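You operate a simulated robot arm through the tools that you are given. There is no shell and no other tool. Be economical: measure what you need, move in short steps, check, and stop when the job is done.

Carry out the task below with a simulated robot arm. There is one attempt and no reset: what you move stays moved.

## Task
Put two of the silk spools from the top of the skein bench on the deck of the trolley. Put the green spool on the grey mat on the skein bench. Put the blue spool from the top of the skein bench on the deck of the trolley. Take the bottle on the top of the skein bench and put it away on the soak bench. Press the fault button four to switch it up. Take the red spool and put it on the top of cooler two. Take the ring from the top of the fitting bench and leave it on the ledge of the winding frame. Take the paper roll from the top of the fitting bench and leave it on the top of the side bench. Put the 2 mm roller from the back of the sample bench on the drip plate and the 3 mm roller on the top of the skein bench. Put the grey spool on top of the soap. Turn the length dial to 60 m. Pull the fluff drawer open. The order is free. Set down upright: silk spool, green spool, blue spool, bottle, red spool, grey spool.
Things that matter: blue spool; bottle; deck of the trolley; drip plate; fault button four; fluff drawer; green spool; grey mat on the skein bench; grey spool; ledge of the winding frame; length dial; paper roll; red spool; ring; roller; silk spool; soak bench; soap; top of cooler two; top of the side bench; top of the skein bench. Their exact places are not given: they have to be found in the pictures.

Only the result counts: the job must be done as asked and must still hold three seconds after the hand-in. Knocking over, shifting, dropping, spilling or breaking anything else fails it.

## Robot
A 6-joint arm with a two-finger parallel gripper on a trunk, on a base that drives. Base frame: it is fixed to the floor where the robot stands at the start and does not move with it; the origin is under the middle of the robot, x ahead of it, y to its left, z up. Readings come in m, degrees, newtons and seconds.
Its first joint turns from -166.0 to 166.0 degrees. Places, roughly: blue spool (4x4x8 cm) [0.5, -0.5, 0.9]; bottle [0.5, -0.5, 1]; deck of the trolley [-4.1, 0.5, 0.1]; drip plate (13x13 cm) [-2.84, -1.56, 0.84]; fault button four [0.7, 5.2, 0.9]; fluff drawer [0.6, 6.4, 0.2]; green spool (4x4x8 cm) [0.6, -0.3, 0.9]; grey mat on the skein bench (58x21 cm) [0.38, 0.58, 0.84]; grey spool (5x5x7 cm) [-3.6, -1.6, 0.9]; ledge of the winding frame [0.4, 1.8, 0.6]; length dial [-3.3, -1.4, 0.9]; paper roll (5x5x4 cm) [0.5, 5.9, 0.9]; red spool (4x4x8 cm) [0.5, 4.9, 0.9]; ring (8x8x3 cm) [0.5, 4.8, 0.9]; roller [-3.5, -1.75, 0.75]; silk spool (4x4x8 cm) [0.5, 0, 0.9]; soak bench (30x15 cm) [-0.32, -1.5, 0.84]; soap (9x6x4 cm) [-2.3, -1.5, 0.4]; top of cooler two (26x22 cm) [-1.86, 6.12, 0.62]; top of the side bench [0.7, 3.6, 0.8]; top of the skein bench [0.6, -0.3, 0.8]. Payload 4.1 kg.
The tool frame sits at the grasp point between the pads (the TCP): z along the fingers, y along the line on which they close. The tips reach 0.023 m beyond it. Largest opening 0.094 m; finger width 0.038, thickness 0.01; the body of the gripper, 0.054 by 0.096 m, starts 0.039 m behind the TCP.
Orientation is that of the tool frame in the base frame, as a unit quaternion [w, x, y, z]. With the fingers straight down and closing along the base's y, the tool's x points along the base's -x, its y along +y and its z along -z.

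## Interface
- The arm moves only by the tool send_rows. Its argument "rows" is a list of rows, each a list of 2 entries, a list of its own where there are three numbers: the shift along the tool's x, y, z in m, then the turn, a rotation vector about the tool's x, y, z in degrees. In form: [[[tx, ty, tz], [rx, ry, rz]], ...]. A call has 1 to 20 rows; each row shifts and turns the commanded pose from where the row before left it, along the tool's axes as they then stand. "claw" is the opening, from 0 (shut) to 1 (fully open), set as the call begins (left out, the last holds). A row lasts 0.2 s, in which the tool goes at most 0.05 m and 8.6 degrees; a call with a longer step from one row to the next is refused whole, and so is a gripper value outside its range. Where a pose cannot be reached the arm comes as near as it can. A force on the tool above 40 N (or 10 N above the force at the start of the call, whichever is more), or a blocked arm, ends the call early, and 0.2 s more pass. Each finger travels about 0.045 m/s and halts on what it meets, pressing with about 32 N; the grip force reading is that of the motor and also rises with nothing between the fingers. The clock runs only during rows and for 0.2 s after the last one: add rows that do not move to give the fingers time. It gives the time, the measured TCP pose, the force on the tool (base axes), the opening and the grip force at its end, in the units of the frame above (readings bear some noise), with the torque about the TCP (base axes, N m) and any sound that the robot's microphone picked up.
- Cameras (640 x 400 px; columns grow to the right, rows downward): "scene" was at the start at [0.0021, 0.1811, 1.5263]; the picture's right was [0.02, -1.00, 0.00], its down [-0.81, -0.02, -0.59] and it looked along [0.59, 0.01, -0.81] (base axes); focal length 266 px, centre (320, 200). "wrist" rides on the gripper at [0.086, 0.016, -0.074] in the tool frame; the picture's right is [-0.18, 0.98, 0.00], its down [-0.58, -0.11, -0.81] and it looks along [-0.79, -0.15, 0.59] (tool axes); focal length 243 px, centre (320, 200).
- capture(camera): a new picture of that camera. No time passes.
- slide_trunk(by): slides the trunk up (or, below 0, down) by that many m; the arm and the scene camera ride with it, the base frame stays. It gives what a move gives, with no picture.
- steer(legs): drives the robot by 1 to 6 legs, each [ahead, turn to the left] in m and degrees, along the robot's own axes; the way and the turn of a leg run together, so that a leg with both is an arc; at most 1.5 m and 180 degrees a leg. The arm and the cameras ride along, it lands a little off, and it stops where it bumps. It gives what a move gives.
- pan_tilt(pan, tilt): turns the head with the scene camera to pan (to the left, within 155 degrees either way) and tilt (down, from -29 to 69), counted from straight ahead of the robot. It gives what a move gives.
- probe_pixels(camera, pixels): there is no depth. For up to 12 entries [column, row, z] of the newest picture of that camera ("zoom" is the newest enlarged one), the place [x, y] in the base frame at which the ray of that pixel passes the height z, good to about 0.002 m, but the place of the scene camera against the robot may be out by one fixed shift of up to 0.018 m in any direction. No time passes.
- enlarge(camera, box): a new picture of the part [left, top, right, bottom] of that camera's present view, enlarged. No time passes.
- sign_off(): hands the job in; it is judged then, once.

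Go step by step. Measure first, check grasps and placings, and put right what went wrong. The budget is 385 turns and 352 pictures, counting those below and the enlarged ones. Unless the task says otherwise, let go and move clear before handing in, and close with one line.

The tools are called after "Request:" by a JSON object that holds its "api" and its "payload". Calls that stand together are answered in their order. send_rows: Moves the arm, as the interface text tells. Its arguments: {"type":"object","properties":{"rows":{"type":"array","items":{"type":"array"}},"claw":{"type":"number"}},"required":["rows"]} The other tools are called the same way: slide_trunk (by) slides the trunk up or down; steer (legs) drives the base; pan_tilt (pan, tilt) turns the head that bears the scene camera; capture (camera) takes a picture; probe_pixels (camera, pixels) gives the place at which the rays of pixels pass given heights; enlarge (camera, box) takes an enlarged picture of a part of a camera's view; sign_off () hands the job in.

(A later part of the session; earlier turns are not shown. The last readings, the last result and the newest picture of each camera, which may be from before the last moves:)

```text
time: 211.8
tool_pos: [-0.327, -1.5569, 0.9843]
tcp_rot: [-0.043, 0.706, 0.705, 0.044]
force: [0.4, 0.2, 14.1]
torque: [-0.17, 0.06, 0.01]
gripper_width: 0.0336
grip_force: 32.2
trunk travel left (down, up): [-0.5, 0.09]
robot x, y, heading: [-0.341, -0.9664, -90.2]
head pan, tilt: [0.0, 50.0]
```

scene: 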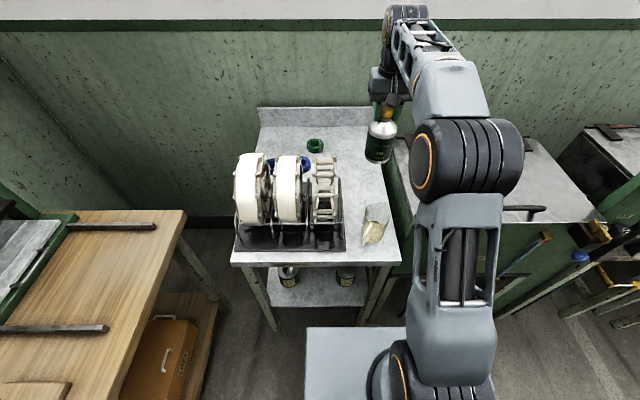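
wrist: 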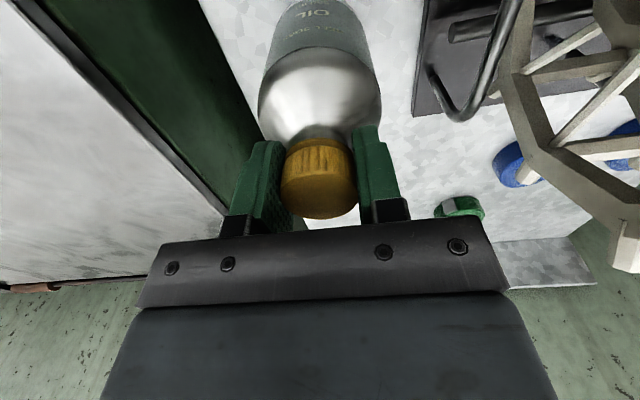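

The contact torque is now small, so the bottle is nearly flat on its base. I'll relax 2 mm, release and withdraw along the tool axis.

Request:
{"api": "send_rows", "payload": {"rows": [[[0.0003, 0, -0.002], [0, 0, 0]], [[0, 0, 0], [0, 0, 0]]]}}

Request:
{"api": "send_rows", "payload": {"rows": [[[0, 0, 0], [0, 0, 0]], [[0, 0, 0], [0, 0, 0]], [[0, 0, 0], [0, 0, 0]], [[0, 0, -0.03], [0, 0, 0]], [[0, 0, -0.045], [0, 0, 0]], [[0, 0, -0.045], [0, 0, 0]], [[0, 0, -0.03], [0, -8, 0]], [[0.04, 0, -0.02], [0, 0, 0]], [[0.04, 0, 0], [0, 0, 0]], [[0.04, 0, 0], [0, 0, 0]], [[0, 0, 0], [0, 0, 0]]], "claw": 0.7}}

Request:
{"api": "enlarge", "payload": {"camera": "scene", "box": [300, 80, 460, 280]}}

Request:
{"api": "capture", "payload": {"camera": "wrist"}}

```text
time: 212.4
tool_pos: [-0.328, -1.5561, 0.9834]
tcp_rot: [-0.045, 0.707, 0.705, 0.045]
force: [-0.4, -2.2, 8.3]
torque: [-0.41, 0.05, 0.04]
gripper_width: 0.0338
grip_force: 32.8
trunk travel left (down, up): [-0.5, 0.09]
robot x, y, heading: [-0.3406, -0.9645, -90.2]
head pan, tilt: [0.0, 50.0]
```

```text
time: 214.8
tool_pos: [-0.328, -1.4556, 1.1514]
tcp_rot: [0.005, 0.708, 0.707, -0.004]
force: [0.4, -0.3, 0.8]
torque: [-0.01, -0.02, 0.0]
gripper_width: 0.0656
grip_force: 0.2
trunk travel left (down, up): [-0.5, 0.09]
robot x, y, heading: [-0.34, -0.961, -89.9]
head pan, tilt: [0.0, 50.0]
```

```text
2.00 times, centred on (380, 180) of scene
```

zoom: 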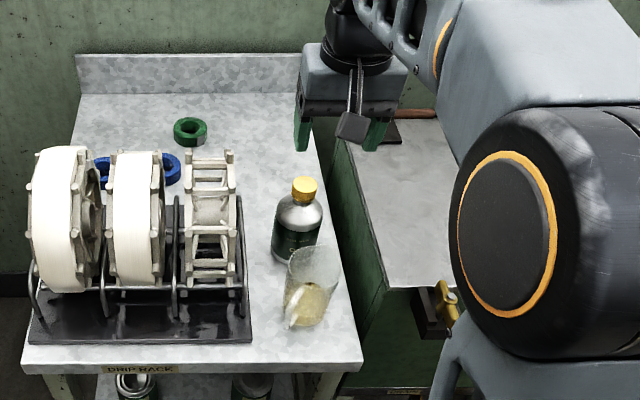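

```text
284 pictures are left
```

wrist: 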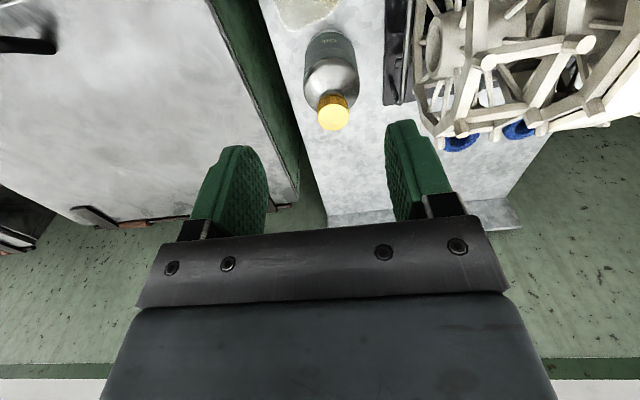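

The bottle stands upright behind the jug. Now back to the skein bench for the blue spool.

Request:
{"api": "send_rows", "payload": {"rows": [[[0.04, 0, 0], [0, 0.8, 0]], [[0.04, 0, 0], [0, 0, 0]], [[0, 0, 0], [0, 0, 0]]]}}

Request:
{"api": "steer", "payload": {"legs": [[-0.56, 0], [0, 90], [0.32, 0]]}}

Request:
{"api": "capture", "payload": {"camera": "wrist"}}

```text
time: 215.6
tool_pos: [-0.3269, -1.3741, 1.1512]
tcp_rot: [-0.001, 0.708, 0.706, 0.001]
force: [-0.6, 0.2, 0.4]
torque: [0.01, -0.01, 0.02]
gripper_width: 0.0654
grip_force: 0.0
trunk travel left (down, up): [-0.5, 0.09]
robot x, y, heading: [-0.338, -0.9586, -90.0]
head pan, tilt: [0.0, 50.0]
```

```text
time: 224.3
tool_pos: [0.3951, -0.3929, 1.1503]
tcp_rot: [-0.001, -0.001, 1.0, -0.001]
force: [0.5, 0.0, -0.4]
torque: [0.04, 0.01, 0.02]
gripper_width: 0.0658
grip_force: 0.1
trunk travel left (down, up): [-0.5, 0.09]
robot x, y, heading: [-0.0202, -0.4085, 0.2]
head pan, tilt: [0.0, 50.0]
```

```text
283 pictures are left
```

wrist: 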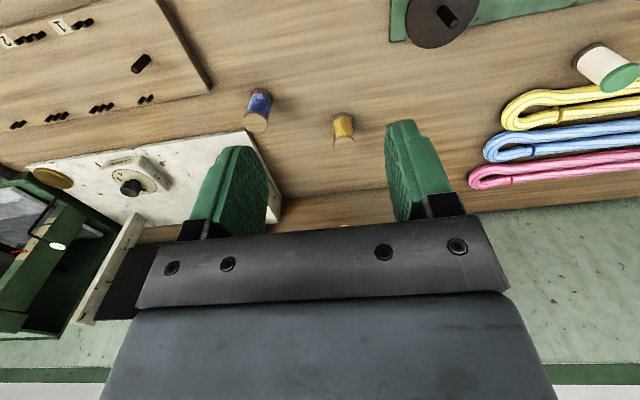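

Request:
{"api": "enlarge", "payload": {"camera": "wrist", "box": [200, 60, 380, 172]}}

Request:
{"api": "probe_pixels", "payload": {"camera": "wrist", "pixels": [[257, 122, 0.92], [261, 93, 0.84], [344, 146, 0.92], [270, 140, 0.86], [248, 133, 0.86]]}}

```text
3.56 times, centred on (290, 116) of wrist
```

zoom: 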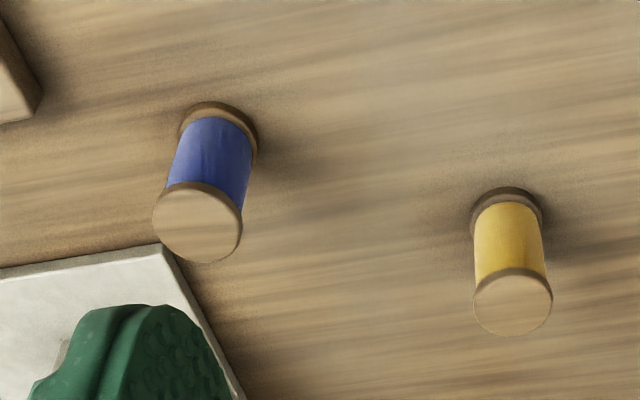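

```text
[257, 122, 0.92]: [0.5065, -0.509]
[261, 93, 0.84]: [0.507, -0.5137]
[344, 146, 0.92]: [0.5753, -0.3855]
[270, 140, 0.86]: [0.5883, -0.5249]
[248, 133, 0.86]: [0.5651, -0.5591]
```

The blue spool is at (0.508, -0.511), clear of the white base plate. I'll move over it and descend part-way to verify.

Request:
{"api": "send_rows", "payload": {"rows": [[[-0.038, -0.039, 0], [0, 0, 0]], [[-0.038, -0.039, 0], [0, 0, 0]], [[-0.037, -0.04, 0], [0, 0, 0]], [[0, 0, 0.045], [0, 0, 0]], [[0, 0, 0.045], [0, 0, 0]], [[0, 0, 0.045], [0, 0, 0]], [[0, 0, 0.045], [0, 0, 0]], [[0, 0, 0], [0, 0, 0]]]}}

Request:
{"api": "capture", "payload": {"camera": "wrist"}}

```text
refused: row 1 steps farther than a row can; nothing moved
```

```text
281 pictures are left
```

wrist: 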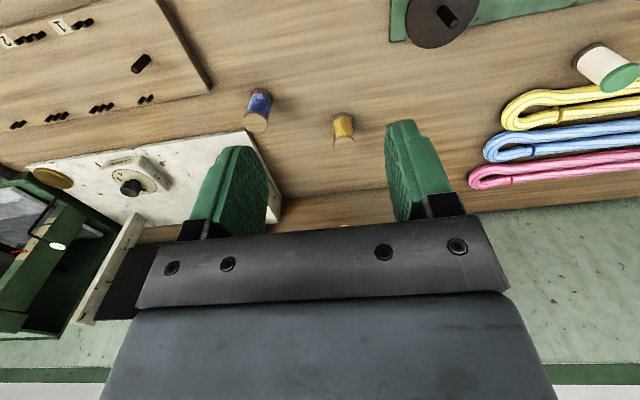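

Diagonal steps also have to stay under 0.05 m, so I'll resend in four steps.

Request:
{"api": "send_rows", "payload": {"rows": [[[-0.028, -0.0295, 0], [0, 0, 0]], [[-0.028, -0.0295, 0], [0, 0, 0]], [[-0.028, -0.0295, 0], [0, 0, 0]], [[-0.028, -0.0295, 0], [0, 0, 0]], [[0, 0, 0.045], [0, 0, 0]], [[0, 0, 0.045], [0, 0, 0]], [[0, 0, 0.045], [0, 0, 0]], [[0, 0, 0.045], [0, 0, 0]], [[0, 0, 0], [0, 0, 0]]]}}

Request:
{"api": "capture", "payload": {"camera": "wrist"}}

```text
time: 226.3
tool_pos: [0.5053, -0.5106, 0.9691]
tcp_rot: [-0.001, -0.003, 1.0, 0.001]
force: [0.2, -0.1, -0.9]
torque: [0.01, -0.05, 0.0]
gripper_width: 0.0659
grip_force: 0.0
trunk travel left (down, up): [-0.5, 0.09]
robot x, y, heading: [-0.0167, -0.4079, 0.2]
head pan, tilt: [0.0, 50.0]
```

```text
280 pictures are left
```

wrist: 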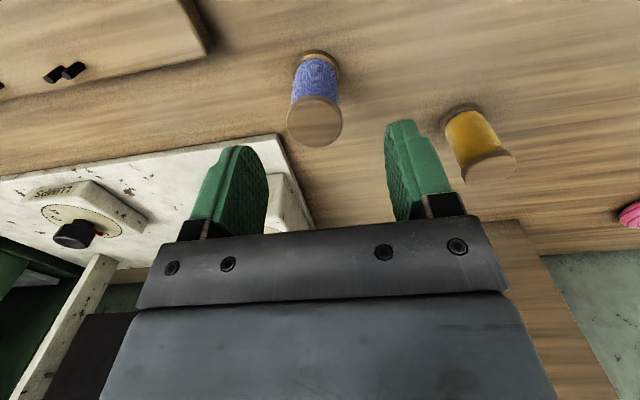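

Request:
{"api": "probe_pixels", "payload": {"camera": "wrist", "pixels": [[315, 121, 0.92], [319, 58, 0.84]]}}

```text
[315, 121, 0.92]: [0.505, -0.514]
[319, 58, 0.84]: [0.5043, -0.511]
```

Well aligned (0.505, -0.513). I'll go down, grip, lift and retract.

Request:
{"api": "send_rows", "payload": {"rows": [[[0, -0.0025, 0.04], [0, 0, 0]], [[0, 0, 0.036], [0, 0, 0]], [[0, 0, 0], [0, 0, 0]]]}}

Request:
{"api": "send_rows", "payload": {"rows": [[[0, 0, 0], [0, 0, 0]], [[0, 0, 0], [0, 0, 0]], [[0, 0, 0], [0, 0, 0]], [[0, 0, 0], [0, 0, 0]], [[0, 0, -0.04], [0, 0, 0]], [[0, 0, -0.04], [0, 0, 0]], [[0, 0, -0.04], [0, 0, 0]], [[0, 0, -0.04], [0, 0, 0]], [[0.03, 0, -0.03], [0, 0, 0]], [[0.03, 0.03, 0], [0, 0, 0]], [[0.03, 0.03, 0], [0, 0, 0]], [[0.03, 0.03, 0], [0, 0, 0]], [[0.02, 0.03, 0], [0, 0, 0]], [[0, 0, 0], [0, 0, 0]]], "claw": 0}}

Request:
{"api": "capture", "payload": {"camera": "wrist"}}

```text
time: 227.2
tool_pos: [0.506, -0.5128, 0.8929]
tcp_rot: [-0.001, -0.002, 1.0, 0.001]
force: [0.1, -0.6, -0.1]
torque: [-0.02, 0.02, -0.03]
gripper_width: 0.0658
grip_force: 0.1
trunk travel left (down, up): [-0.5, 0.09]
robot x, y, heading: [-0.0177, -0.4073, 0.0]
head pan, tilt: [0.0, 50.0]
```

```text
time: 230.2
tool_pos: [0.3647, -0.3923, 1.0837]
tcp_rot: [-0.001, -0.002, 1.0, 0.0]
force: [-0.8, -0.3, -0.7]
torque: [0.0, 0.01, 0.04]
gripper_width: 0.0369
grip_force: 31.8
trunk travel left (down, up): [-0.5, 0.09]
robot x, y, heading: [-0.0169, -0.4105, 0.3]
head pan, tilt: [0.0, 50.0]
```

```text
279 pictures are left
```

wrist: 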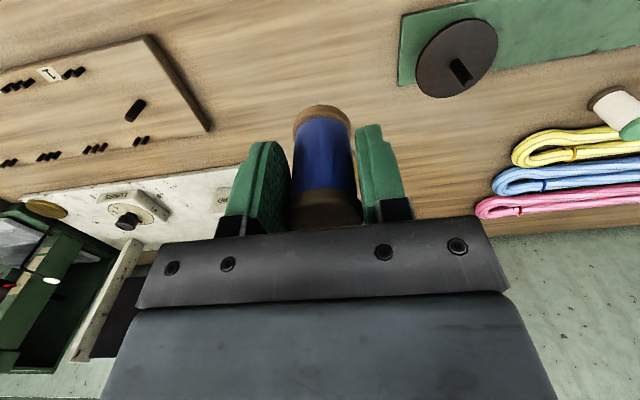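

Gripped. Off to the trolley for the third spool.

Request:
{"api": "steer", "payload": {"legs": [[-0.7, 0], [0, 161.4], [1.4, 0], [1.0, 0], [0, 18.6]]}}

Request:
{"api": "slide_trunk", "payload": {"by": -0.4}}

Request:
{"api": "slide_trunk", "payload": {"by": -0.1}}

```text
time: 252.9
tool_pos: [-3.3469, 0.393, 1.0838]
tcp_rot: [0.0, 1.0, -0.009, 0.001]
force: [0.1, -0.2, -0.9]
torque: [-0.01, -0.01, 0.03]
gripper_width: 0.0369
grip_force: 32.0
trunk travel left (down, up): [-0.5, 0.09]
robot x, y, heading: [-2.9654, 0.3981, 179.0]
head pan, tilt: [0.0, 50.0]
```

```text
time: 256.7
tool_pos: [-3.3482, 0.3922, 0.6833]
tcp_rot: [0.001, 1.0, -0.01, 0.001]
force: [-0.1, -0.6, -1.2]
torque: [-0.02, 0.01, -0.01]
gripper_width: 0.0369
grip_force: 32.2
trunk travel left (down, up): [-0.1, 0.49]
robot x, y, heading: [-2.9632, 0.4, 179.0]
head pan, tilt: [0.0, 50.0]
```

```text
time: 258.1
tool_pos: [-3.3485, 0.3934, 0.5844]
tcp_rot: [0.001, 1.0, -0.01, 0.001]
force: [0.4, -0.1, -0.8]
torque: [0.02, 0.03, -0.01]
gripper_width: 0.0366
grip_force: 32.5
trunk travel left (down, up): [0.0, 0.59]
robot x, y, heading: [-2.9635, 0.3976, 178.7]
head pan, tilt: [0.0, 50.0]
```

Request:
{"api": "steer", "payload": {"legs": [[0, 1.0], [0.585, 0]]}}

Request:
{"api": "capture", "payload": {"camera": "wrist"}}

Request:
{"api": "capture", "payload": {"camera": "scene"}}

```text
time: 261.7
tool_pos: [-3.9301, 0.3887, 0.5848]
tcp_rot: [0.001, 1.0, -0.002, 0.0]
force: [-0.7, 0.0, -1.1]
torque: [0.01, -0.05, 0.02]
gripper_width: 0.0368
grip_force: 32.5
trunk travel left (down, up): [0.0, 0.59]
robot x, y, heading: [-3.5447, 0.3992, 179.6]
head pan, tilt: [0.0, 50.0]
```

```text
278 pictures are left
```

wrist: 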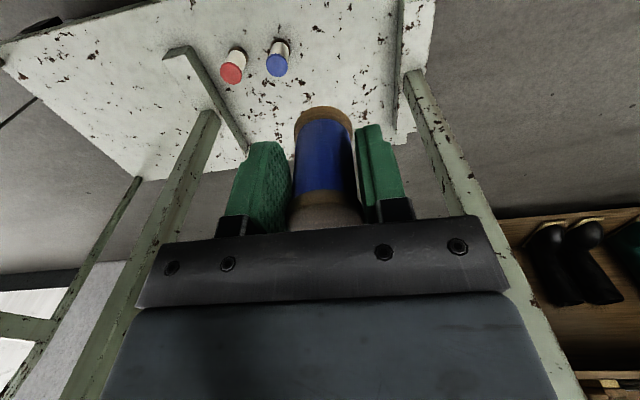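

```text
277 pictures are left
```

scene: 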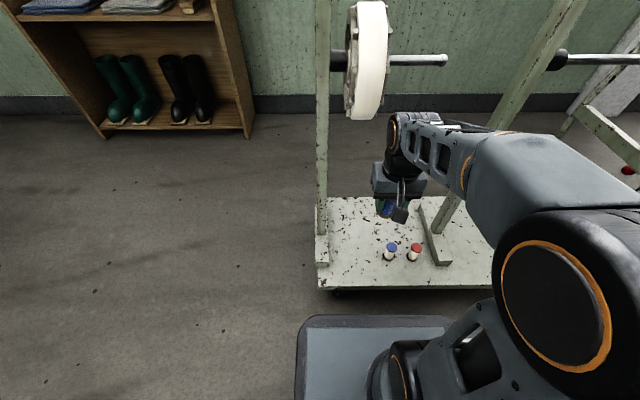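

The arm is well below the disc. I'll set it down at (-4.02, 0.398).

Request:
{"api": "send_rows", "payload": {"rows": [[[-0.03, -0.003, 0.03], [0, 0, 0]], [[-0.03, -0.003, 0.03], [0, 0, 0]], [[-0.03, -0.003, 0.03], [0, 0, 0]], [[0, 0, 0.045], [0, 0, 0]], [[0, 0, 0.045], [0, 0, 0]], [[0, 0, 0.045], [0, 0, 0]], [[0, 0, 0.045], [0, 0, 0]], [[0, 0, 0.045], [0, 0, 0]], [[0, 0, 0.045], [0, 0, 0]], [[0, 0, 0.015], [0, 0, 0]], [[0, 0, 0.004], [0, 0, 0]], [[0, 0, 0.003], [0, 0, 0]], [[0, 0, 0.002], [0, 0, 0]], [[0, 0, 0], [0, 0, 0]]]}}

Request:
{"api": "capture", "payload": {"camera": "wrist"}}

```text
time: 264.7
tool_pos: [-4.0208, 0.3976, 0.2021]
tcp_rot: [-0.001, 1.0, -0.001, -0.002]
force: [0.2, 3.3, 29.5]
torque: [-0.04, 0.52, 0.02]
gripper_width: 0.037
grip_force: 31.7
trunk travel left (down, up): [0.0, 0.59]
robot x, y, heading: [-3.5486, 0.399, 179.6]
head pan, tilt: [0.0, 50.0]
```

```text
276 pictures are left
```

wrist: 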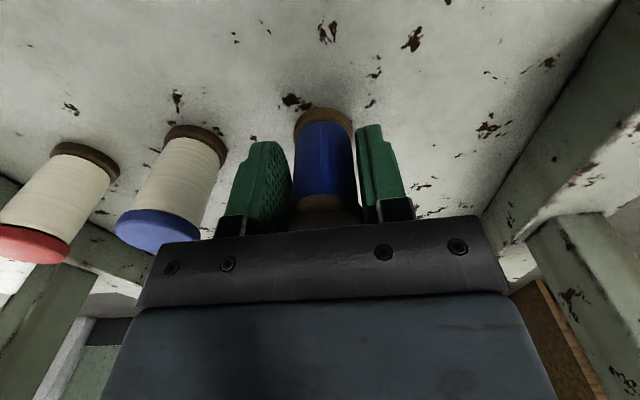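

Contact. I'll relax 3 mm, release and rise.

Request:
{"api": "send_rows", "payload": {"rows": [[[0, 0, -0.003], [0, 0, 0]], [[0, 0, 0], [0, 0, 0]]]}}

Request:
{"api": "send_rows", "payload": {"rows": [[[0, 0, 0], [0, 0, 0]], [[0, 0, 0], [0, 0, 0]], [[0, 0, 0], [0, 0, 0]], [[0, 0, -0.03], [0, 0, 0]], [[0, 0, -0.045], [0, 0, 0]], [[0.02, 0, -0.04], [0, 0, 0]], [[0.03, 0, -0.035], [0, 0, 0]], [[0.03, 0, -0.035], [0, 0, 0]], [[0.02, 0, -0.04], [0, 0, 0]], [[0, 0, -0.045], [0, 0, 0]], [[0, 0, -0.045], [0, 0, 0]], [[0, 0, -0.045], [0, 0, 0]]], "claw": 0.65}}

Request:
{"api": "capture", "payload": {"camera": "wrist"}}

Request:
{"api": "pan_tilt", "payload": {"pan": 90, "tilt": 25}}

Request:
{"api": "capture", "payload": {"camera": "scene"}}

```text
time: 265.3
tool_pos: [-4.0184, 0.3983, 0.2012]
tcp_rot: [0.0, 1.0, -0.002, 0.002]
force: [-1.9, 0.1, 3.4]
torque: [0.01, 0.23, -0.05]
gripper_width: 0.0368
grip_force: 31.5
trunk travel left (down, up): [0.0, 0.59]
robot x, y, heading: [-3.5461, 0.4007, 179.7]
head pan, tilt: [0.0, 50.0]
```

```text
time: 267.9
tool_pos: [-3.9174, 0.3969, 0.5628]
tcp_rot: [0.0, 1.0, -0.002, 0.001]
force: [0.0, -0.2, 0.4]
torque: [-0.03, 0.01, 0.03]
gripper_width: 0.061
grip_force: 0.0
trunk travel left (down, up): [0.0, 0.59]
robot x, y, heading: [-3.5446, 0.4012, 179.9]
head pan, tilt: [0.0, 50.0]
```

```text
275 pictures are left
```

wrist: 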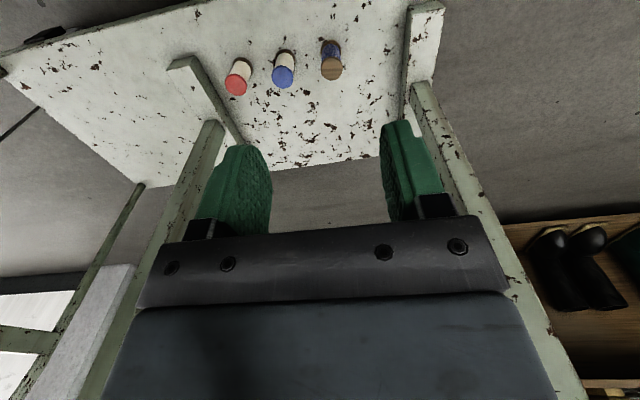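

```text
time: 269.6
tool_pos: [-3.9199, 0.3975, 0.5618]
tcp_rot: [0.001, 1.0, -0.002, 0.001]
force: [0.1, -0.7, 0.1]
torque: [0.02, -0.03, -0.02]
gripper_width: 0.0612
grip_force: 0.0
trunk travel left (down, up): [0.0, 0.59]
robot x, y, heading: [-3.5444, 0.4042, 179.7]
head pan, tilt: [90.0, 25.0]
```

```text
274 pictures are left
```

scene: 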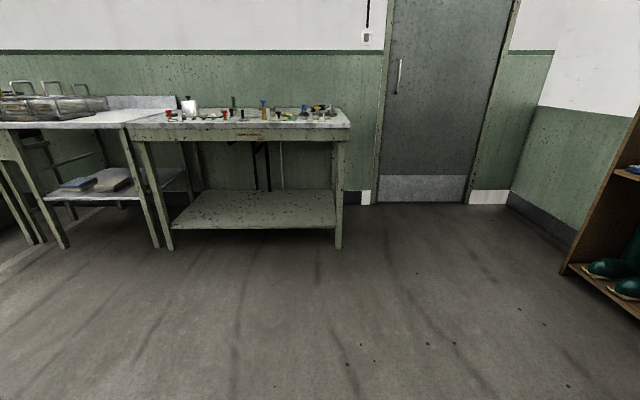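

All three spools stand on the deck. The sample bench is at (130–350, 125) in this view, so I'll back away, raise the trunk and drive to it.

Request:
{"api": "steer", "payload": {"legs": [[-0.3, 0], [0, 90], [1.0, 0]]}}

Request:
{"api": "slide_trunk", "payload": {"by": 0.4}}

Request:
{"api": "slide_trunk", "payload": {"by": 0.15}}

Request:
{"api": "pan_tilt", "payload": {"pan": 10, "tilt": 40}}

Request:
{"api": "capture", "payload": {"camera": "scene"}}

```text
time: 280.2
tool_pos: [-3.2436, -0.9761, 0.5621]
tcp_rot: [-0.001, 0.708, 0.706, 0.001]
force: [1.2, -0.4, 0.0]
torque: [0.01, -0.02, 0.03]
gripper_width: 0.0609
grip_force: 0.0
trunk travel left (down, up): [0.0, 0.59]
robot x, y, heading: [-3.2432, -0.5981, -90.3]
head pan, tilt: [90.0, 25.0]
```

```text
time: 284.1
tool_pos: [-3.2431, -0.9774, 0.9638]
tcp_rot: [0.0, 0.708, 0.706, 0.001]
force: [0.1, 0.4, -0.3]
torque: [0.01, -0.03, -0.01]
gripper_width: 0.061
grip_force: 0.1
trunk travel left (down, up): [-0.4, 0.19]
robot x, y, heading: [-3.2512, -0.6033, -90.2]
head pan, tilt: [90.0, 25.0]
```

```text
time: 285.8
tool_pos: [-3.2436, -0.9775, 1.1121]
tcp_rot: [-0.001, 0.708, 0.706, 0.0]
force: [0.1, 0.4, 0.0]
torque: [-0.05, -0.01, 0.01]
gripper_width: 0.061
grip_force: 0.1
trunk travel left (down, up): [-0.55, 0.04]
robot x, y, heading: [-3.2511, -0.6037, -90.3]
head pan, tilt: [90.0, 25.0]
```

```text
time: 287.3
tool_pos: [-3.2439, -0.9758, 1.1133]
tcp_rot: [-0.001, 0.709, 0.705, 0.0]
force: [-0.6, -0.1, 1.5]
torque: [-0.02, 0.02, 0.0]
gripper_width: 0.0612
grip_force: 0.1
trunk travel left (down, up): [-0.55, 0.04]
robot x, y, heading: [-3.2499, -0.6065, -90.3]
head pan, tilt: [10.0, 40.0]
```

```text
273 pictures are left
```

scene: 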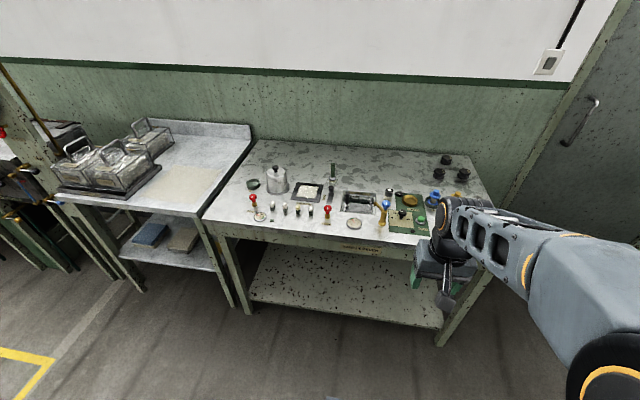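

Request:
{"api": "enlarge", "payload": {"camera": "scene", "box": [210, 130, 370, 240]}}

Request:
{"api": "enlarge", "payload": {"camera": "scene", "box": [340, 130, 500, 240]}}

Request:
{"api": "enlarge", "payload": {"camera": "scene", "box": [40, 110, 250, 290]}}

Request:
{"api": "capture", "payload": {"camera": "wrist"}}

```text
3.64 times, centred on (290, 185) of scene
```

zoom: 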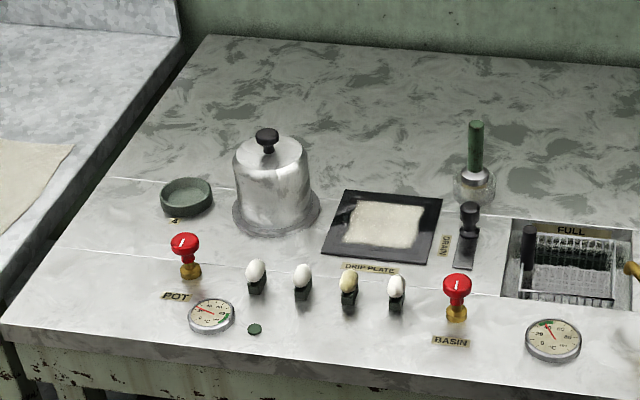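

```text
3.64 times, centred on (420, 185) of scene
```

zoom: 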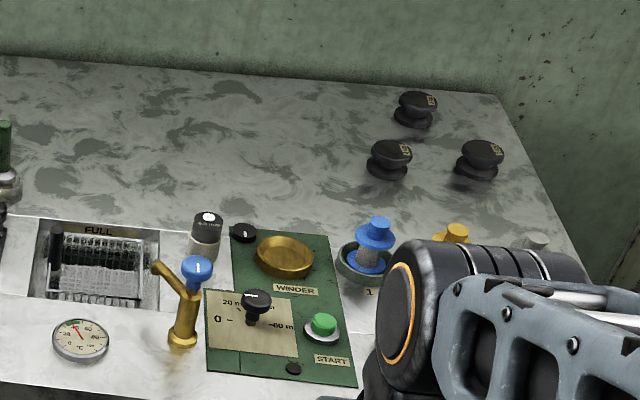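

```text
2.22 times, centred on (145, 200) of scene
```

zoom: 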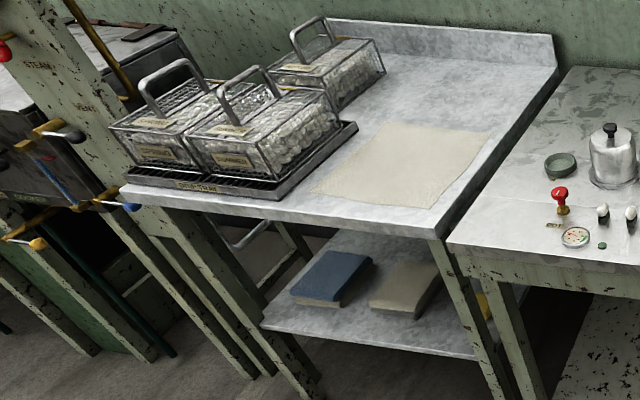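

```text
269 pictures are left
```

wrist: 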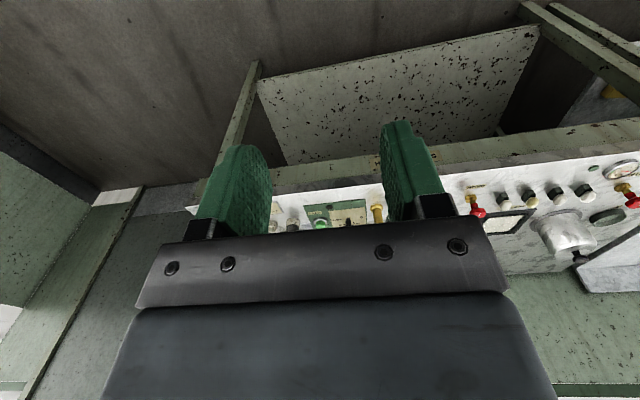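

I can see the dial (labels 0 / 20 / 60 m), three labelled black rollers at the back right, the drip plate, and something yellow on the next bench's shelf. I'll measure the bench edge and the key points.

Request:
{"api": "probe_pixels", "payload": {"camera": "scene", "pixels": [[205, 221, 0.84], [380, 244, 0.84], [393, 212, 0.86], [415, 157, 0.88], [411, 175, 0.88], [434, 175, 0.88], [311, 190, 0.84], [177, 240, 0.4], [199, 246, 0.4], [250, 140, 0.84]]}}

Request:
{"api": "send_rows", "payload": {"rows": [[[0.02, -0.045, -0.005], [0, 0, 0]], [[0.02, -0.045, -0.005], [0, 0, 0]], [[0.02, -0.045, -0.005], [0, 0, 0]], [[0.02, -0.045, -0.005], [0, 0, 0]], [[0.0, -0.045, 0], [0, 0, 0]], [[0, -0.045, 0], [0, 0, 0]], [[0, 0, 0], [0, 0, 0]]]}}

Request:
{"api": "pan_tilt", "payload": {"pan": -15, "tilt": 45}}

Request:
{"api": "capture", "payload": {"camera": "scene"}}

```text
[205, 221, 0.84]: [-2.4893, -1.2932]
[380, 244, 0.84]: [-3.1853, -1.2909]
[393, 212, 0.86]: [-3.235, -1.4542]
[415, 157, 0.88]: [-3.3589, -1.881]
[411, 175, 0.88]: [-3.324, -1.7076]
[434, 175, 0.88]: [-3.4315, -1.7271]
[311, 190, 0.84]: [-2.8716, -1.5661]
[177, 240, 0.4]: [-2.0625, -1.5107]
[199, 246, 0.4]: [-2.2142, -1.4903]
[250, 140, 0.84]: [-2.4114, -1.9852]
```

```text
time: 288.9
tool_pos: [-3.5138, -0.8944, 1.1333]
tcp_rot: [0.0, 0.708, 0.706, 0.001]
force: [0.6, -0.6, -0.5]
torque: [-0.01, 0.0, 0.0]
gripper_width: 0.0608
grip_force: 0.0
trunk travel left (down, up): [-0.55, 0.04]
robot x, y, heading: [-3.2471, -0.6049, -90.5]
head pan, tilt: [10.0, 40.0]
```

```text
time: 289.8
tool_pos: [-3.5129, -0.8949, 1.1332]
tcp_rot: [-0.001, 0.708, 0.706, 0.001]
force: [0.6, 0.8, 0.0]
torque: [0.01, 0.0, -0.01]
gripper_width: 0.0608
grip_force: 0.0
trunk travel left (down, up): [-0.55, 0.04]
robot x, y, heading: [-3.2468, -0.6023, -90.5]
head pan, tilt: [-15.0, 45.0]
```

```text
268 pictures are left
```

scene: 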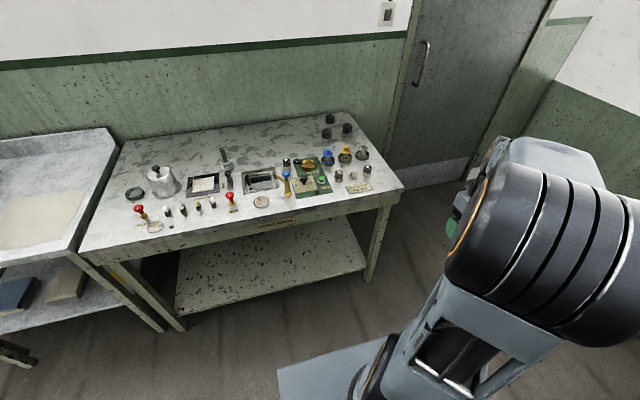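

Request:
{"api": "enlarge", "payload": {"camera": "scene", "box": [270, 105, 410, 205]}}

Request:
{"api": "enlarge", "payload": {"camera": "scene", "box": [0, 230, 160, 380]}}

```text
4.00 times, centred on (340, 155) of scene
```

zoom: 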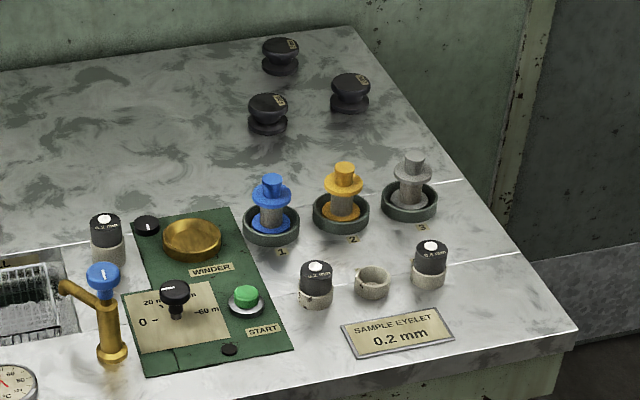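

```text
2.67 times, centred on (80, 305) of scene
```

zoom: 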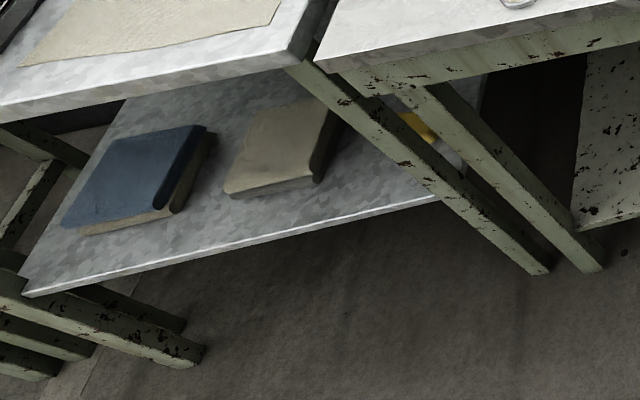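

The grey spool sits in cup 3, with the rollers behind it. I'll drive up to the bench and use the wrist camera to read the labels.

Request:
{"api": "steer", "payload": {"legs": [[0, 0.4], [0.4, 0]]}}

Request:
{"api": "send_rows", "payload": {"rows": [[[-0.03, 0.03, -0.01], [0, 0, 0]], [[-0.03, 0.03, -0.01], [0, 0, 0]], [[-0.03, 0.02, 0], [0, 0, 0]], [[-0.03, 0.02, 0], [0, 0, 0]], [[0, 0, 0], [0, 0, 0]]]}}

Request:
{"api": "capture", "payload": {"camera": "wrist"}}

```text
time: 292.6
tool_pos: [-3.5091, -1.2999, 1.1331]
tcp_rot: [-0.001, 0.706, 0.708, 0.001]
force: [0.2, -0.3, 0.1]
torque: [0.02, 0.06, 0.02]
gripper_width: 0.0612
grip_force: 0.1
trunk travel left (down, up): [-0.55, 0.04]
robot x, y, heading: [-3.2434, -1.0065, -90.0]
head pan, tilt: [-15.0, 45.0]
```

```text
time: 293.9
tool_pos: [-3.4075, -1.4178, 1.1534]
tcp_rot: [-0.001, 0.705, 0.709, 0.001]
force: [0.0, 0.4, -0.3]
torque: [-0.02, -0.02, -0.02]
gripper_width: 0.0613
grip_force: 0.0
trunk travel left (down, up): [-0.55, 0.04]
robot x, y, heading: [-3.2443, -1.0074, -89.8]
head pan, tilt: [-15.0, 45.0]
```

```text
265 pictures are left
```

wrist: 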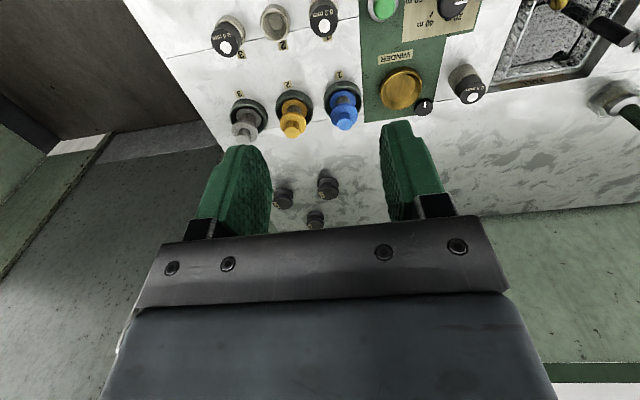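

Request:
{"api": "enlarge", "payload": {"camera": "wrist", "box": [250, 150, 390, 238]}}

Request:
{"api": "enlarge", "payload": {"camera": "wrist", "box": [200, 0, 520, 150]}}

Request:
{"api": "probe_pixels", "payload": {"camera": "wrist", "pixels": [[284, 195, 0.86], [328, 185, 0.86], [315, 218, 0.86], [248, 112, 0.86], [243, 130, 0.91], [449, 10, 0.87], [400, 90, 0.86]]}}

```text
4.55 times, centred on (320, 194) of wrist
```

zoom: 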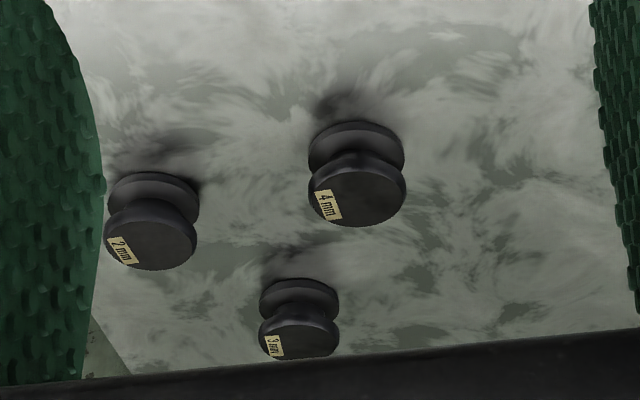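

```text
2.00 times, centred on (360, 75) of wrist
```

zoom: 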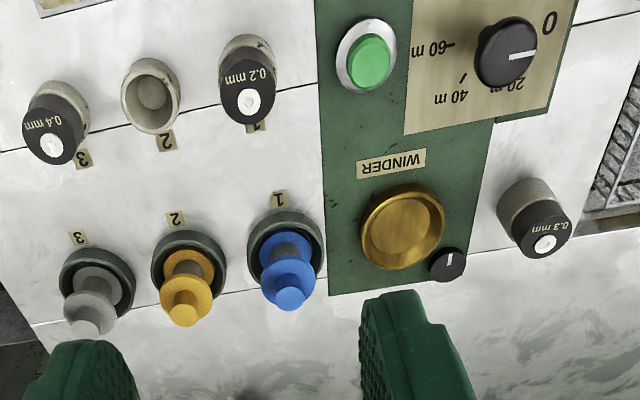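

```text
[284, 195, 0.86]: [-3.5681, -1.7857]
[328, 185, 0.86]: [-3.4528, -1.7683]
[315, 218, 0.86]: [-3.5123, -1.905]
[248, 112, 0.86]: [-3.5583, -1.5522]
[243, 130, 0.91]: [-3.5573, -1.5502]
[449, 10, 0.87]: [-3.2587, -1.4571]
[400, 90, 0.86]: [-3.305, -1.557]
```

Labels read: 2 mm at about (-3.568,-1.786), 3 mm at (-3.512,-1.905), 4 mm at (-3.453,-1.768). The dial points to 0, so 60 m is 180° clockwise. I'll do the dial first and move over to look at it.

Request:
{"api": "send_rows", "payload": {"rows": [[[0.02, 0.04, 0.01], [0, 0, 0]], [[0.02, 0.04, 0.02], [0, 0, 0]], [[0.02, 0.04, 0.02], [0, 0, 0]], [[0.02, 0.027, 0.01], [0, 0, 0]], [[0, 0, 0], [0, 0, 0]]]}}

Request:
{"api": "capture", "payload": {"camera": "wrist"}}

```text
time: 295.1
tool_pos: [-3.2619, -1.3371, 1.0938]
tcp_rot: [0.001, 0.705, 0.71, 0.0]
force: [-0.8, 0.7, 0.0]
torque: [-0.03, 0.01, 0.04]
gripper_width: 0.061
grip_force: 0.1
trunk travel left (down, up): [-0.55, 0.04]
robot x, y, heading: [-3.2459, -1.0049, -89.6]
head pan, tilt: [-15.0, 45.0]
```

```text
262 pictures are left
```

wrist: 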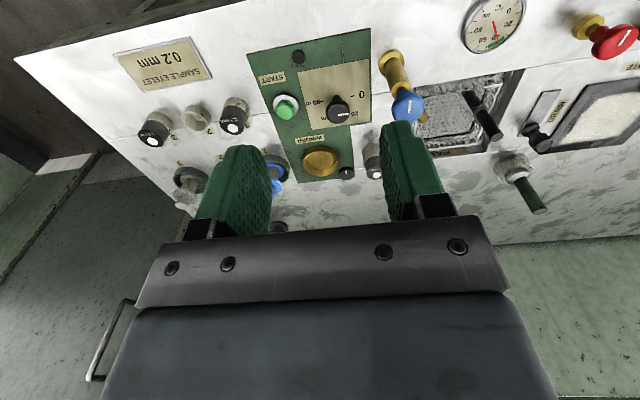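

Request:
{"api": "enlarge", "payload": {"camera": "wrist", "box": [250, 50, 430, 180]}}

Request:
{"api": "probe_pixels", "payload": {"camera": "wrist", "pixels": [[337, 112, 0.87], [337, 112, 0.89], [340, 97, 0.85], [408, 105, 0.9], [320, 160, 0.87], [286, 108, 0.86]]}}

```text
3.08 times, centred on (340, 115) of wrist
```

zoom: 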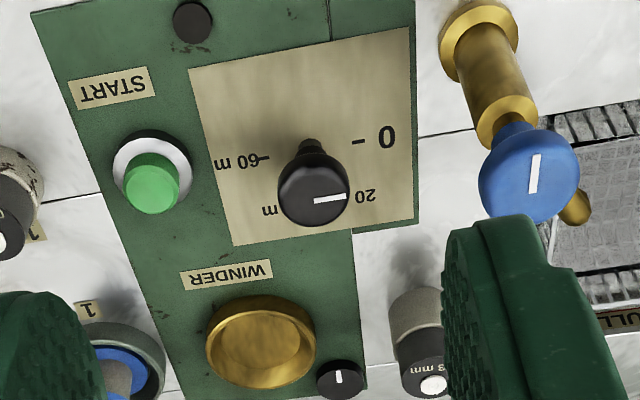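

```text
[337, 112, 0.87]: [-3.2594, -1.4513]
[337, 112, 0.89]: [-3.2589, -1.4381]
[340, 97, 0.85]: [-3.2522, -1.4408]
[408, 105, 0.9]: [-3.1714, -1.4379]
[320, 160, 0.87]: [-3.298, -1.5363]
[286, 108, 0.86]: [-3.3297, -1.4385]
```

The knob is at (-3.258, -1.440) with its head at about z 0.87–0.885. I'll do the half turn in two 90° strokes from tool yaw -90 to 0, which keeps the camera off the blue tap. First I'll go over the knob and pre-rotate.

Request:
{"api": "send_rows", "payload": {"rows": [[[-0.035, 0.0015, 0], [0, 0, 0]], [[-0.035, 0.0015, 0], [0, 0, 0]], [[-0.033, 0.001, 0], [0, 0, 0]], [[0, 0, 0.02], [0, 0, -8.2]], [[0, 0, 0.02], [0, 0, -8.2]], [[0, 0, 0.02], [0, 0, -8.2]], [[0, 0, 0.02], [0, 0, -8.2]], [[0, 0, 0.02], [0, 0, -8.2]], [[0, 0, 0.01], [0, 0, -8.2]], [[0, 0, 0.01], [0, 0, -8.2]], [[0, 0, 0], [0, 0, -8.2]], [[0, 0, 0], [0, 0, -8.2]], [[0, 0, 0], [0, 0, -8.2]], [[0, 0, 0], [0, 0, -8]], [[0, 0, 0], [0, 0, 0]]], "claw": 0.5}}

Request:
{"api": "capture", "payload": {"camera": "wrist"}}

```text
time: 298.2
tool_pos: [-3.2584, -1.44, 0.9728]
tcp_rot: [0.0, -0.003, 1.0, 0.0]
force: [-0.4, -0.3, -0.6]
torque: [-0.01, -0.03, 0.0]
gripper_width: 0.047
grip_force: 0.2
trunk travel left (down, up): [-0.55, 0.04]
robot x, y, heading: [-3.2449, -1.0062, -89.9]
head pan, tilt: [-15.0, 45.0]
```

```text
260 pictures are left
```

wrist: 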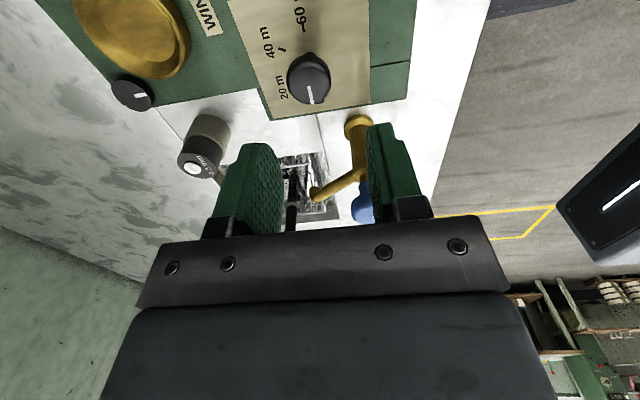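

Request:
{"api": "enlarge", "payload": {"camera": "wrist", "box": [240, 20, 400, 130]}}

Request:
{"api": "probe_pixels", "payload": {"camera": "wrist", "pixels": [[310, 80, 0.885], [310, 54, 0.845]]}}

```text
3.64 times, centred on (320, 75) of wrist
```

zoom: 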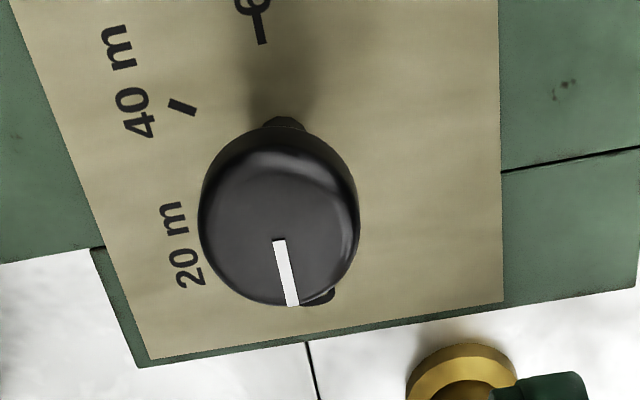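

```text
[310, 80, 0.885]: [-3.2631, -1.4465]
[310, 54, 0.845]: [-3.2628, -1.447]
```

I'll correct by (-3, -6.5) mm, descend and grip the knob.

Request:
{"api": "send_rows", "payload": {"rows": [[[0.0028, -0.0065, 0], [0, 0, 0]], [[0, 0, 0.04], [0, 0, 0]], [[0, 0, 0.04], [0, 0, 0]], [[0, 0, 0.014], [0, 0, 0]], [[0, 0, 0], [0, 0, 0]]]}}

Request:
{"api": "capture", "payload": {"camera": "wrist"}}

```text
time: 299.4
tool_pos: [-3.2603, -1.4472, 0.8771]
tcp_rot: [0.0, -0.003, 1.0, 0.002]
force: [-0.2, 0.4, -0.5]
torque: [0.01, 0.03, 0.0]
gripper_width: 0.0471
grip_force: 0.0
trunk travel left (down, up): [-0.55, 0.04]
robot x, y, heading: [-3.2453, -1.0042, -89.8]
head pan, tilt: [-15.0, 45.0]
```

```text
258 pictures are left
```

wrist: 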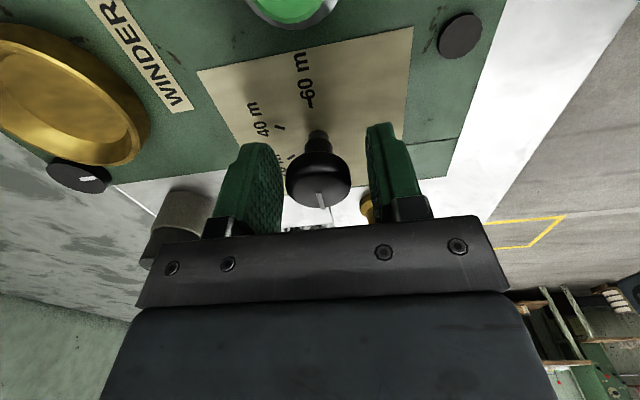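

Well centred. I'll grip and turn +90° clockwise.

Request:
{"api": "send_rows", "payload": {"rows": [[[0, 0, 0], [0, 0, 0]], [[0, 0, 0], [0, 0, 0]], [[0, 0, 0], [0, 0, 0]], [[0, 0, 0], [0, 0, 8.2]], [[0, 0, 0], [0, 0, 8.2]], [[0, 0, 0], [0, 0, 8.2]], [[0, 0, 0], [0, 0, 8.2]], [[0, 0, 0], [0, 0, 8.2]], [[0, 0, 0], [0, 0, 8.2]], [[0, 0, 0], [0, 0, 8.2]], [[0, 0, 0], [0, 0, 8.2]], [[0, 0, 0], [0, 0, 8.2]], [[0, 0, 0], [0, 0, 8.2]], [[0, 0, 0], [0, 0, 8]], [[0, 0, 0], [0, 0, 0]]], "claw": 0}}

Request:
{"api": "capture", "payload": {"camera": "wrist"}}

```text
time: 302.6
tool_pos: [-3.2576, -1.444, 0.8795]
tcp_rot: [-0.002, 0.705, 0.709, 0.001]
force: [19.7, 1.9, 4.5]
torque: [-0.49, -0.66, 0.07]
gripper_width: 0.0314
grip_force: 44.9
trunk travel left (down, up): [-0.55, 0.04]
robot x, y, heading: [-3.2441, -1.0069, -89.5]
head pan, tilt: [-15.0, 45.0]
stopped in row 15: the force on the tool passed its limit (the readings are from after the stop); the commanded pose is now the measured one
```

```text
257 pictures are left
```

wrist: 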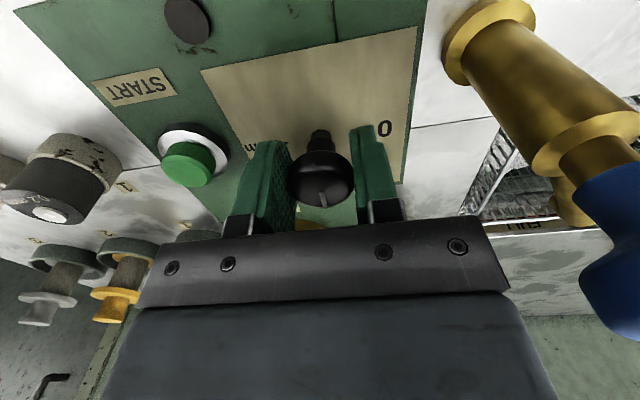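

The knob turned 90°, with a slight side load. I'll release, rise, rotate back and look.

Request:
{"api": "send_rows", "payload": {"rows": [[[0, 0, 0], [0, 0, 0]], [[0, 0, 0], [0, 0, 0]], [[0, 0, -0.02], [0, 0, 0]], [[0, 0, -0.03], [0, 0, 0]], [[0, 0, -0.03], [0, 0, 0]], [[0, 0, -0.02], [0, 0, 0]], [[0, 0, 0], [0, 0, 0]]], "claw": 0.5}}

Request:
{"api": "capture", "payload": {"camera": "wrist"}}

Request:
{"api": "send_rows", "payload": {"rows": [[[0, 0, 0], [0, 0, -8.2]], [[0, 0, 0], [0, 0, -8.2]], [[0, 0, 0], [0, 0, -8.2]], [[0, 0, 0], [0, 0, -8.2]], [[0, 0, 0], [0, 0, -8.2]], [[0, 0, 0], [0, 0, -8.2]], [[0, 0, 0], [0, 0, -8.2]], [[0, 0, 0], [0, 0, -8.2]], [[0, 0, 0], [0, 0, -8.2]], [[0, 0, 0], [0, 0, -8.2]], [[0, 0, 0], [0, 0, -8]], [[0, 0, 0], [0, 0, 0]]]}}

Request:
{"api": "capture", "payload": {"camera": "wrist"}}

```text
time: 304.2
tool_pos: [-3.2612, -1.4463, 0.9794]
tcp_rot: [-0.002, 0.705, 0.709, 0.002]
force: [-0.2, -0.1, 0.0]
torque: [-0.01, -0.02, -0.02]
gripper_width: 0.0469
grip_force: 0.1
trunk travel left (down, up): [-0.55, 0.04]
robot x, y, heading: [-3.2423, -1.0039, -89.9]
head pan, tilt: [-15.0, 45.0]
```

```text
256 pictures are left
```

wrist: 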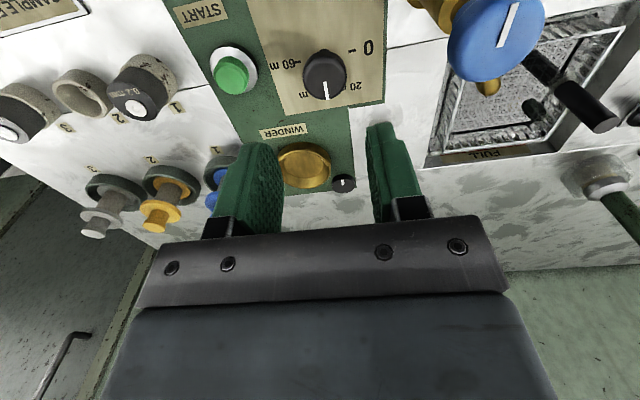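

```text
time: 306.8
tool_pos: [-3.259, -1.4464, 0.9784]
tcp_rot: [0.0, -0.003, 1.0, 0.003]
force: [-1.2, 1.0, 0.8]
torque: [0.01, -0.02, -0.01]
gripper_width: 0.0471
grip_force: 0.0
trunk travel left (down, up): [-0.55, 0.04]
robot x, y, heading: [-3.2437, -1.0046, -89.6]
head pan, tilt: [-15.0, 45.0]
```

```text
255 pictures are left
```

wrist: 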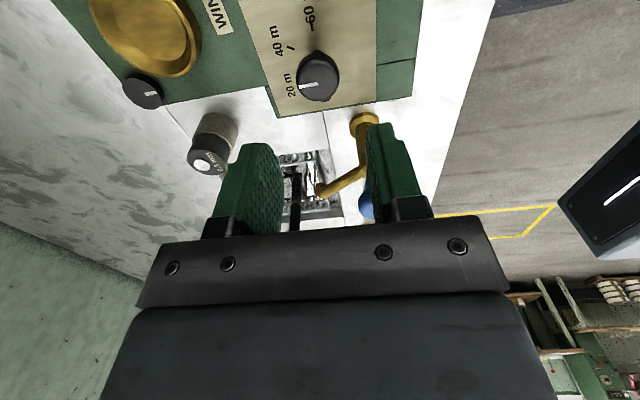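

Request:
{"api": "enlarge", "payload": {"camera": "wrist", "box": [240, 20, 400, 130]}}

Request:
{"api": "probe_pixels", "payload": {"camera": "wrist", "pixels": [[317, 79, 0.885], [317, 84, 0.885]]}}

```text
3.64 times, centred on (320, 75) of wrist
```

zoom: 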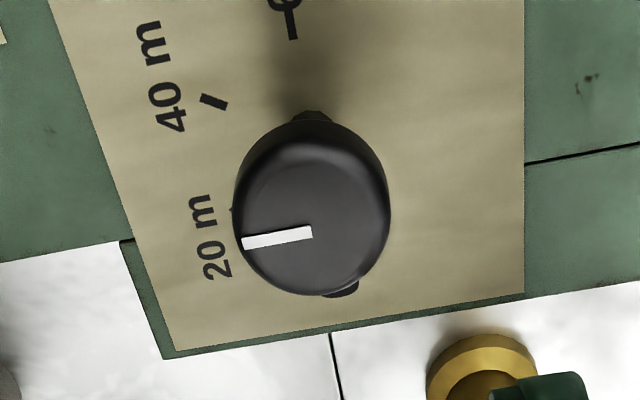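

```text
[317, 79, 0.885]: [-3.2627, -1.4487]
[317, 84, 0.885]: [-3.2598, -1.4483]
```

Now pointing 90°. I'll check the tick geometry for the second stroke by probing the 40 and 60 ticks against the knob centre.

Request:
{"api": "probe_pixels", "payload": {"camera": "wrist", "pixels": [[290.6, 48.1, 0.845], [312.3, 26.9, 0.845], [312, 31, 0.845], [313, 21, 0.845]]}}

Request:
{"api": "send_rows", "payload": {"rows": [[[0.001, -0.0012, 0], [0, 0, 0]], [[0, 0, 0.04], [0, 0, 0]], [[0, 0, 0.04], [0, 0, 0]], [[0, 0, 0.021], [0, 0, 0]], [[0, 0, 0], [0, 0, 0]]]}}

```text
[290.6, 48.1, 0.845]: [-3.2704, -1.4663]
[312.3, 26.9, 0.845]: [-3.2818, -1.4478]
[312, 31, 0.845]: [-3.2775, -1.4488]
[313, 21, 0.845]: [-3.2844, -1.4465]
```

```text
time: 308.0
tool_pos: [-3.2612, -1.4479, 0.8758]
tcp_rot: [0.0, -0.003, 1.0, 0.002]
force: [-0.3, -0.4, 0.7]
torque: [0.03, 0.0, -0.03]
gripper_width: 0.047
grip_force: 0.0
trunk travel left (down, up): [-0.55, 0.04]
robot x, y, heading: [-3.2462, -1.0053, -89.9]
head pan, tilt: [-15.0, 45.0]
```

The 60 tick lies exactly along -x from the knob centre, so another +90°.

Request:
{"api": "send_rows", "payload": {"rows": [[[0, 0, 0], [0, 0, 0]], [[0, 0, 0], [0, 0, 0]], [[0, 0, 0], [0, 0, 0]], [[0, 0, 0], [0, 0, 8.2]], [[0, 0, 0], [0, 0, 8.2]], [[0, 0, 0], [0, 0, 8.2]], [[0, 0, 0], [0, 0, 8.2]], [[0, 0, 0], [0, 0, 8.2]], [[0, 0, 0], [0, 0, 8.2]], [[0, 0, 0], [0, 0, 8.2]], [[0, 0, 0], [0, 0, 8.2]], [[0, 0, 0], [0, 0, 8.2]], [[0, 0, 0], [0, 0, 8.2]], [[0, 0, 0], [0, 0, 8]], [[0, 0, 0], [0, 0, 0]]], "claw": 0}}

Request:
{"api": "send_rows", "payload": {"rows": [[[0, 0, 0], [0, 0, 0]], [[0, 0, 0], [0, 0, 0]], [[0, 0, -0.02], [0, 0, 0]], [[0, 0, -0.03], [0, 0, 0]], [[0, 0, -0.03], [0, 0, 0]], [[0, 0, -0.02], [0, 0, 0]], [[0, 0, 0], [0, 0, 0]]], "claw": 0.5}}

Request:
{"api": "enlarge", "payload": {"camera": "wrist", "box": [230, 10, 430, 150]}}

```text
time: 311.0
tool_pos: [-3.2573, -1.4434, 0.8783]
tcp_rot: [-0.003, 0.683, 0.731, 0.004]
force: [17.0, 3.8, 3.1]
torque: [-0.42, -0.53, 0.08]
gripper_width: 0.0316
grip_force: 44.8
trunk travel left (down, up): [-0.55, 0.04]
robot x, y, heading: [-3.2466, -1.0043, -89.2]
head pan, tilt: [-15.0, 45.0]
stopped in row 14: the force on the tool passed its limit (the readings are from after the stop); the commanded pose is now the measured one
```

```text
time: 312.6
tool_pos: [-3.2608, -1.4461, 0.977]
tcp_rot: [-0.003, 0.683, 0.73, 0.004]
force: [-0.8, -0.2, 0.4]
torque: [0.0, -0.02, 0.03]
gripper_width: 0.0471
grip_force: 0.1
trunk travel left (down, up): [-0.55, 0.04]
robot x, y, heading: [-3.2471, -1.0052, -89.4]
head pan, tilt: [-15.0, 45.0]
```

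```text
2.86 times, centred on (330, 80) of wrist
```

zoom: 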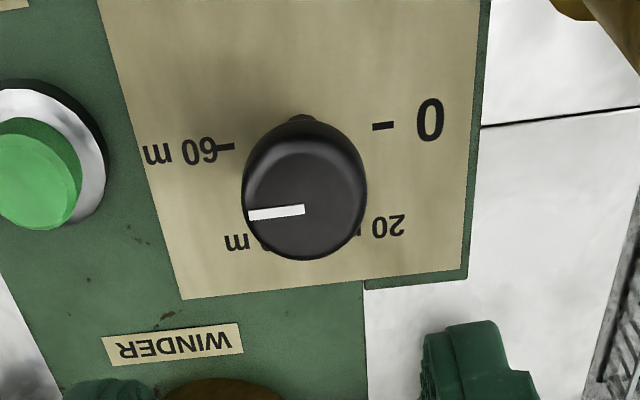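

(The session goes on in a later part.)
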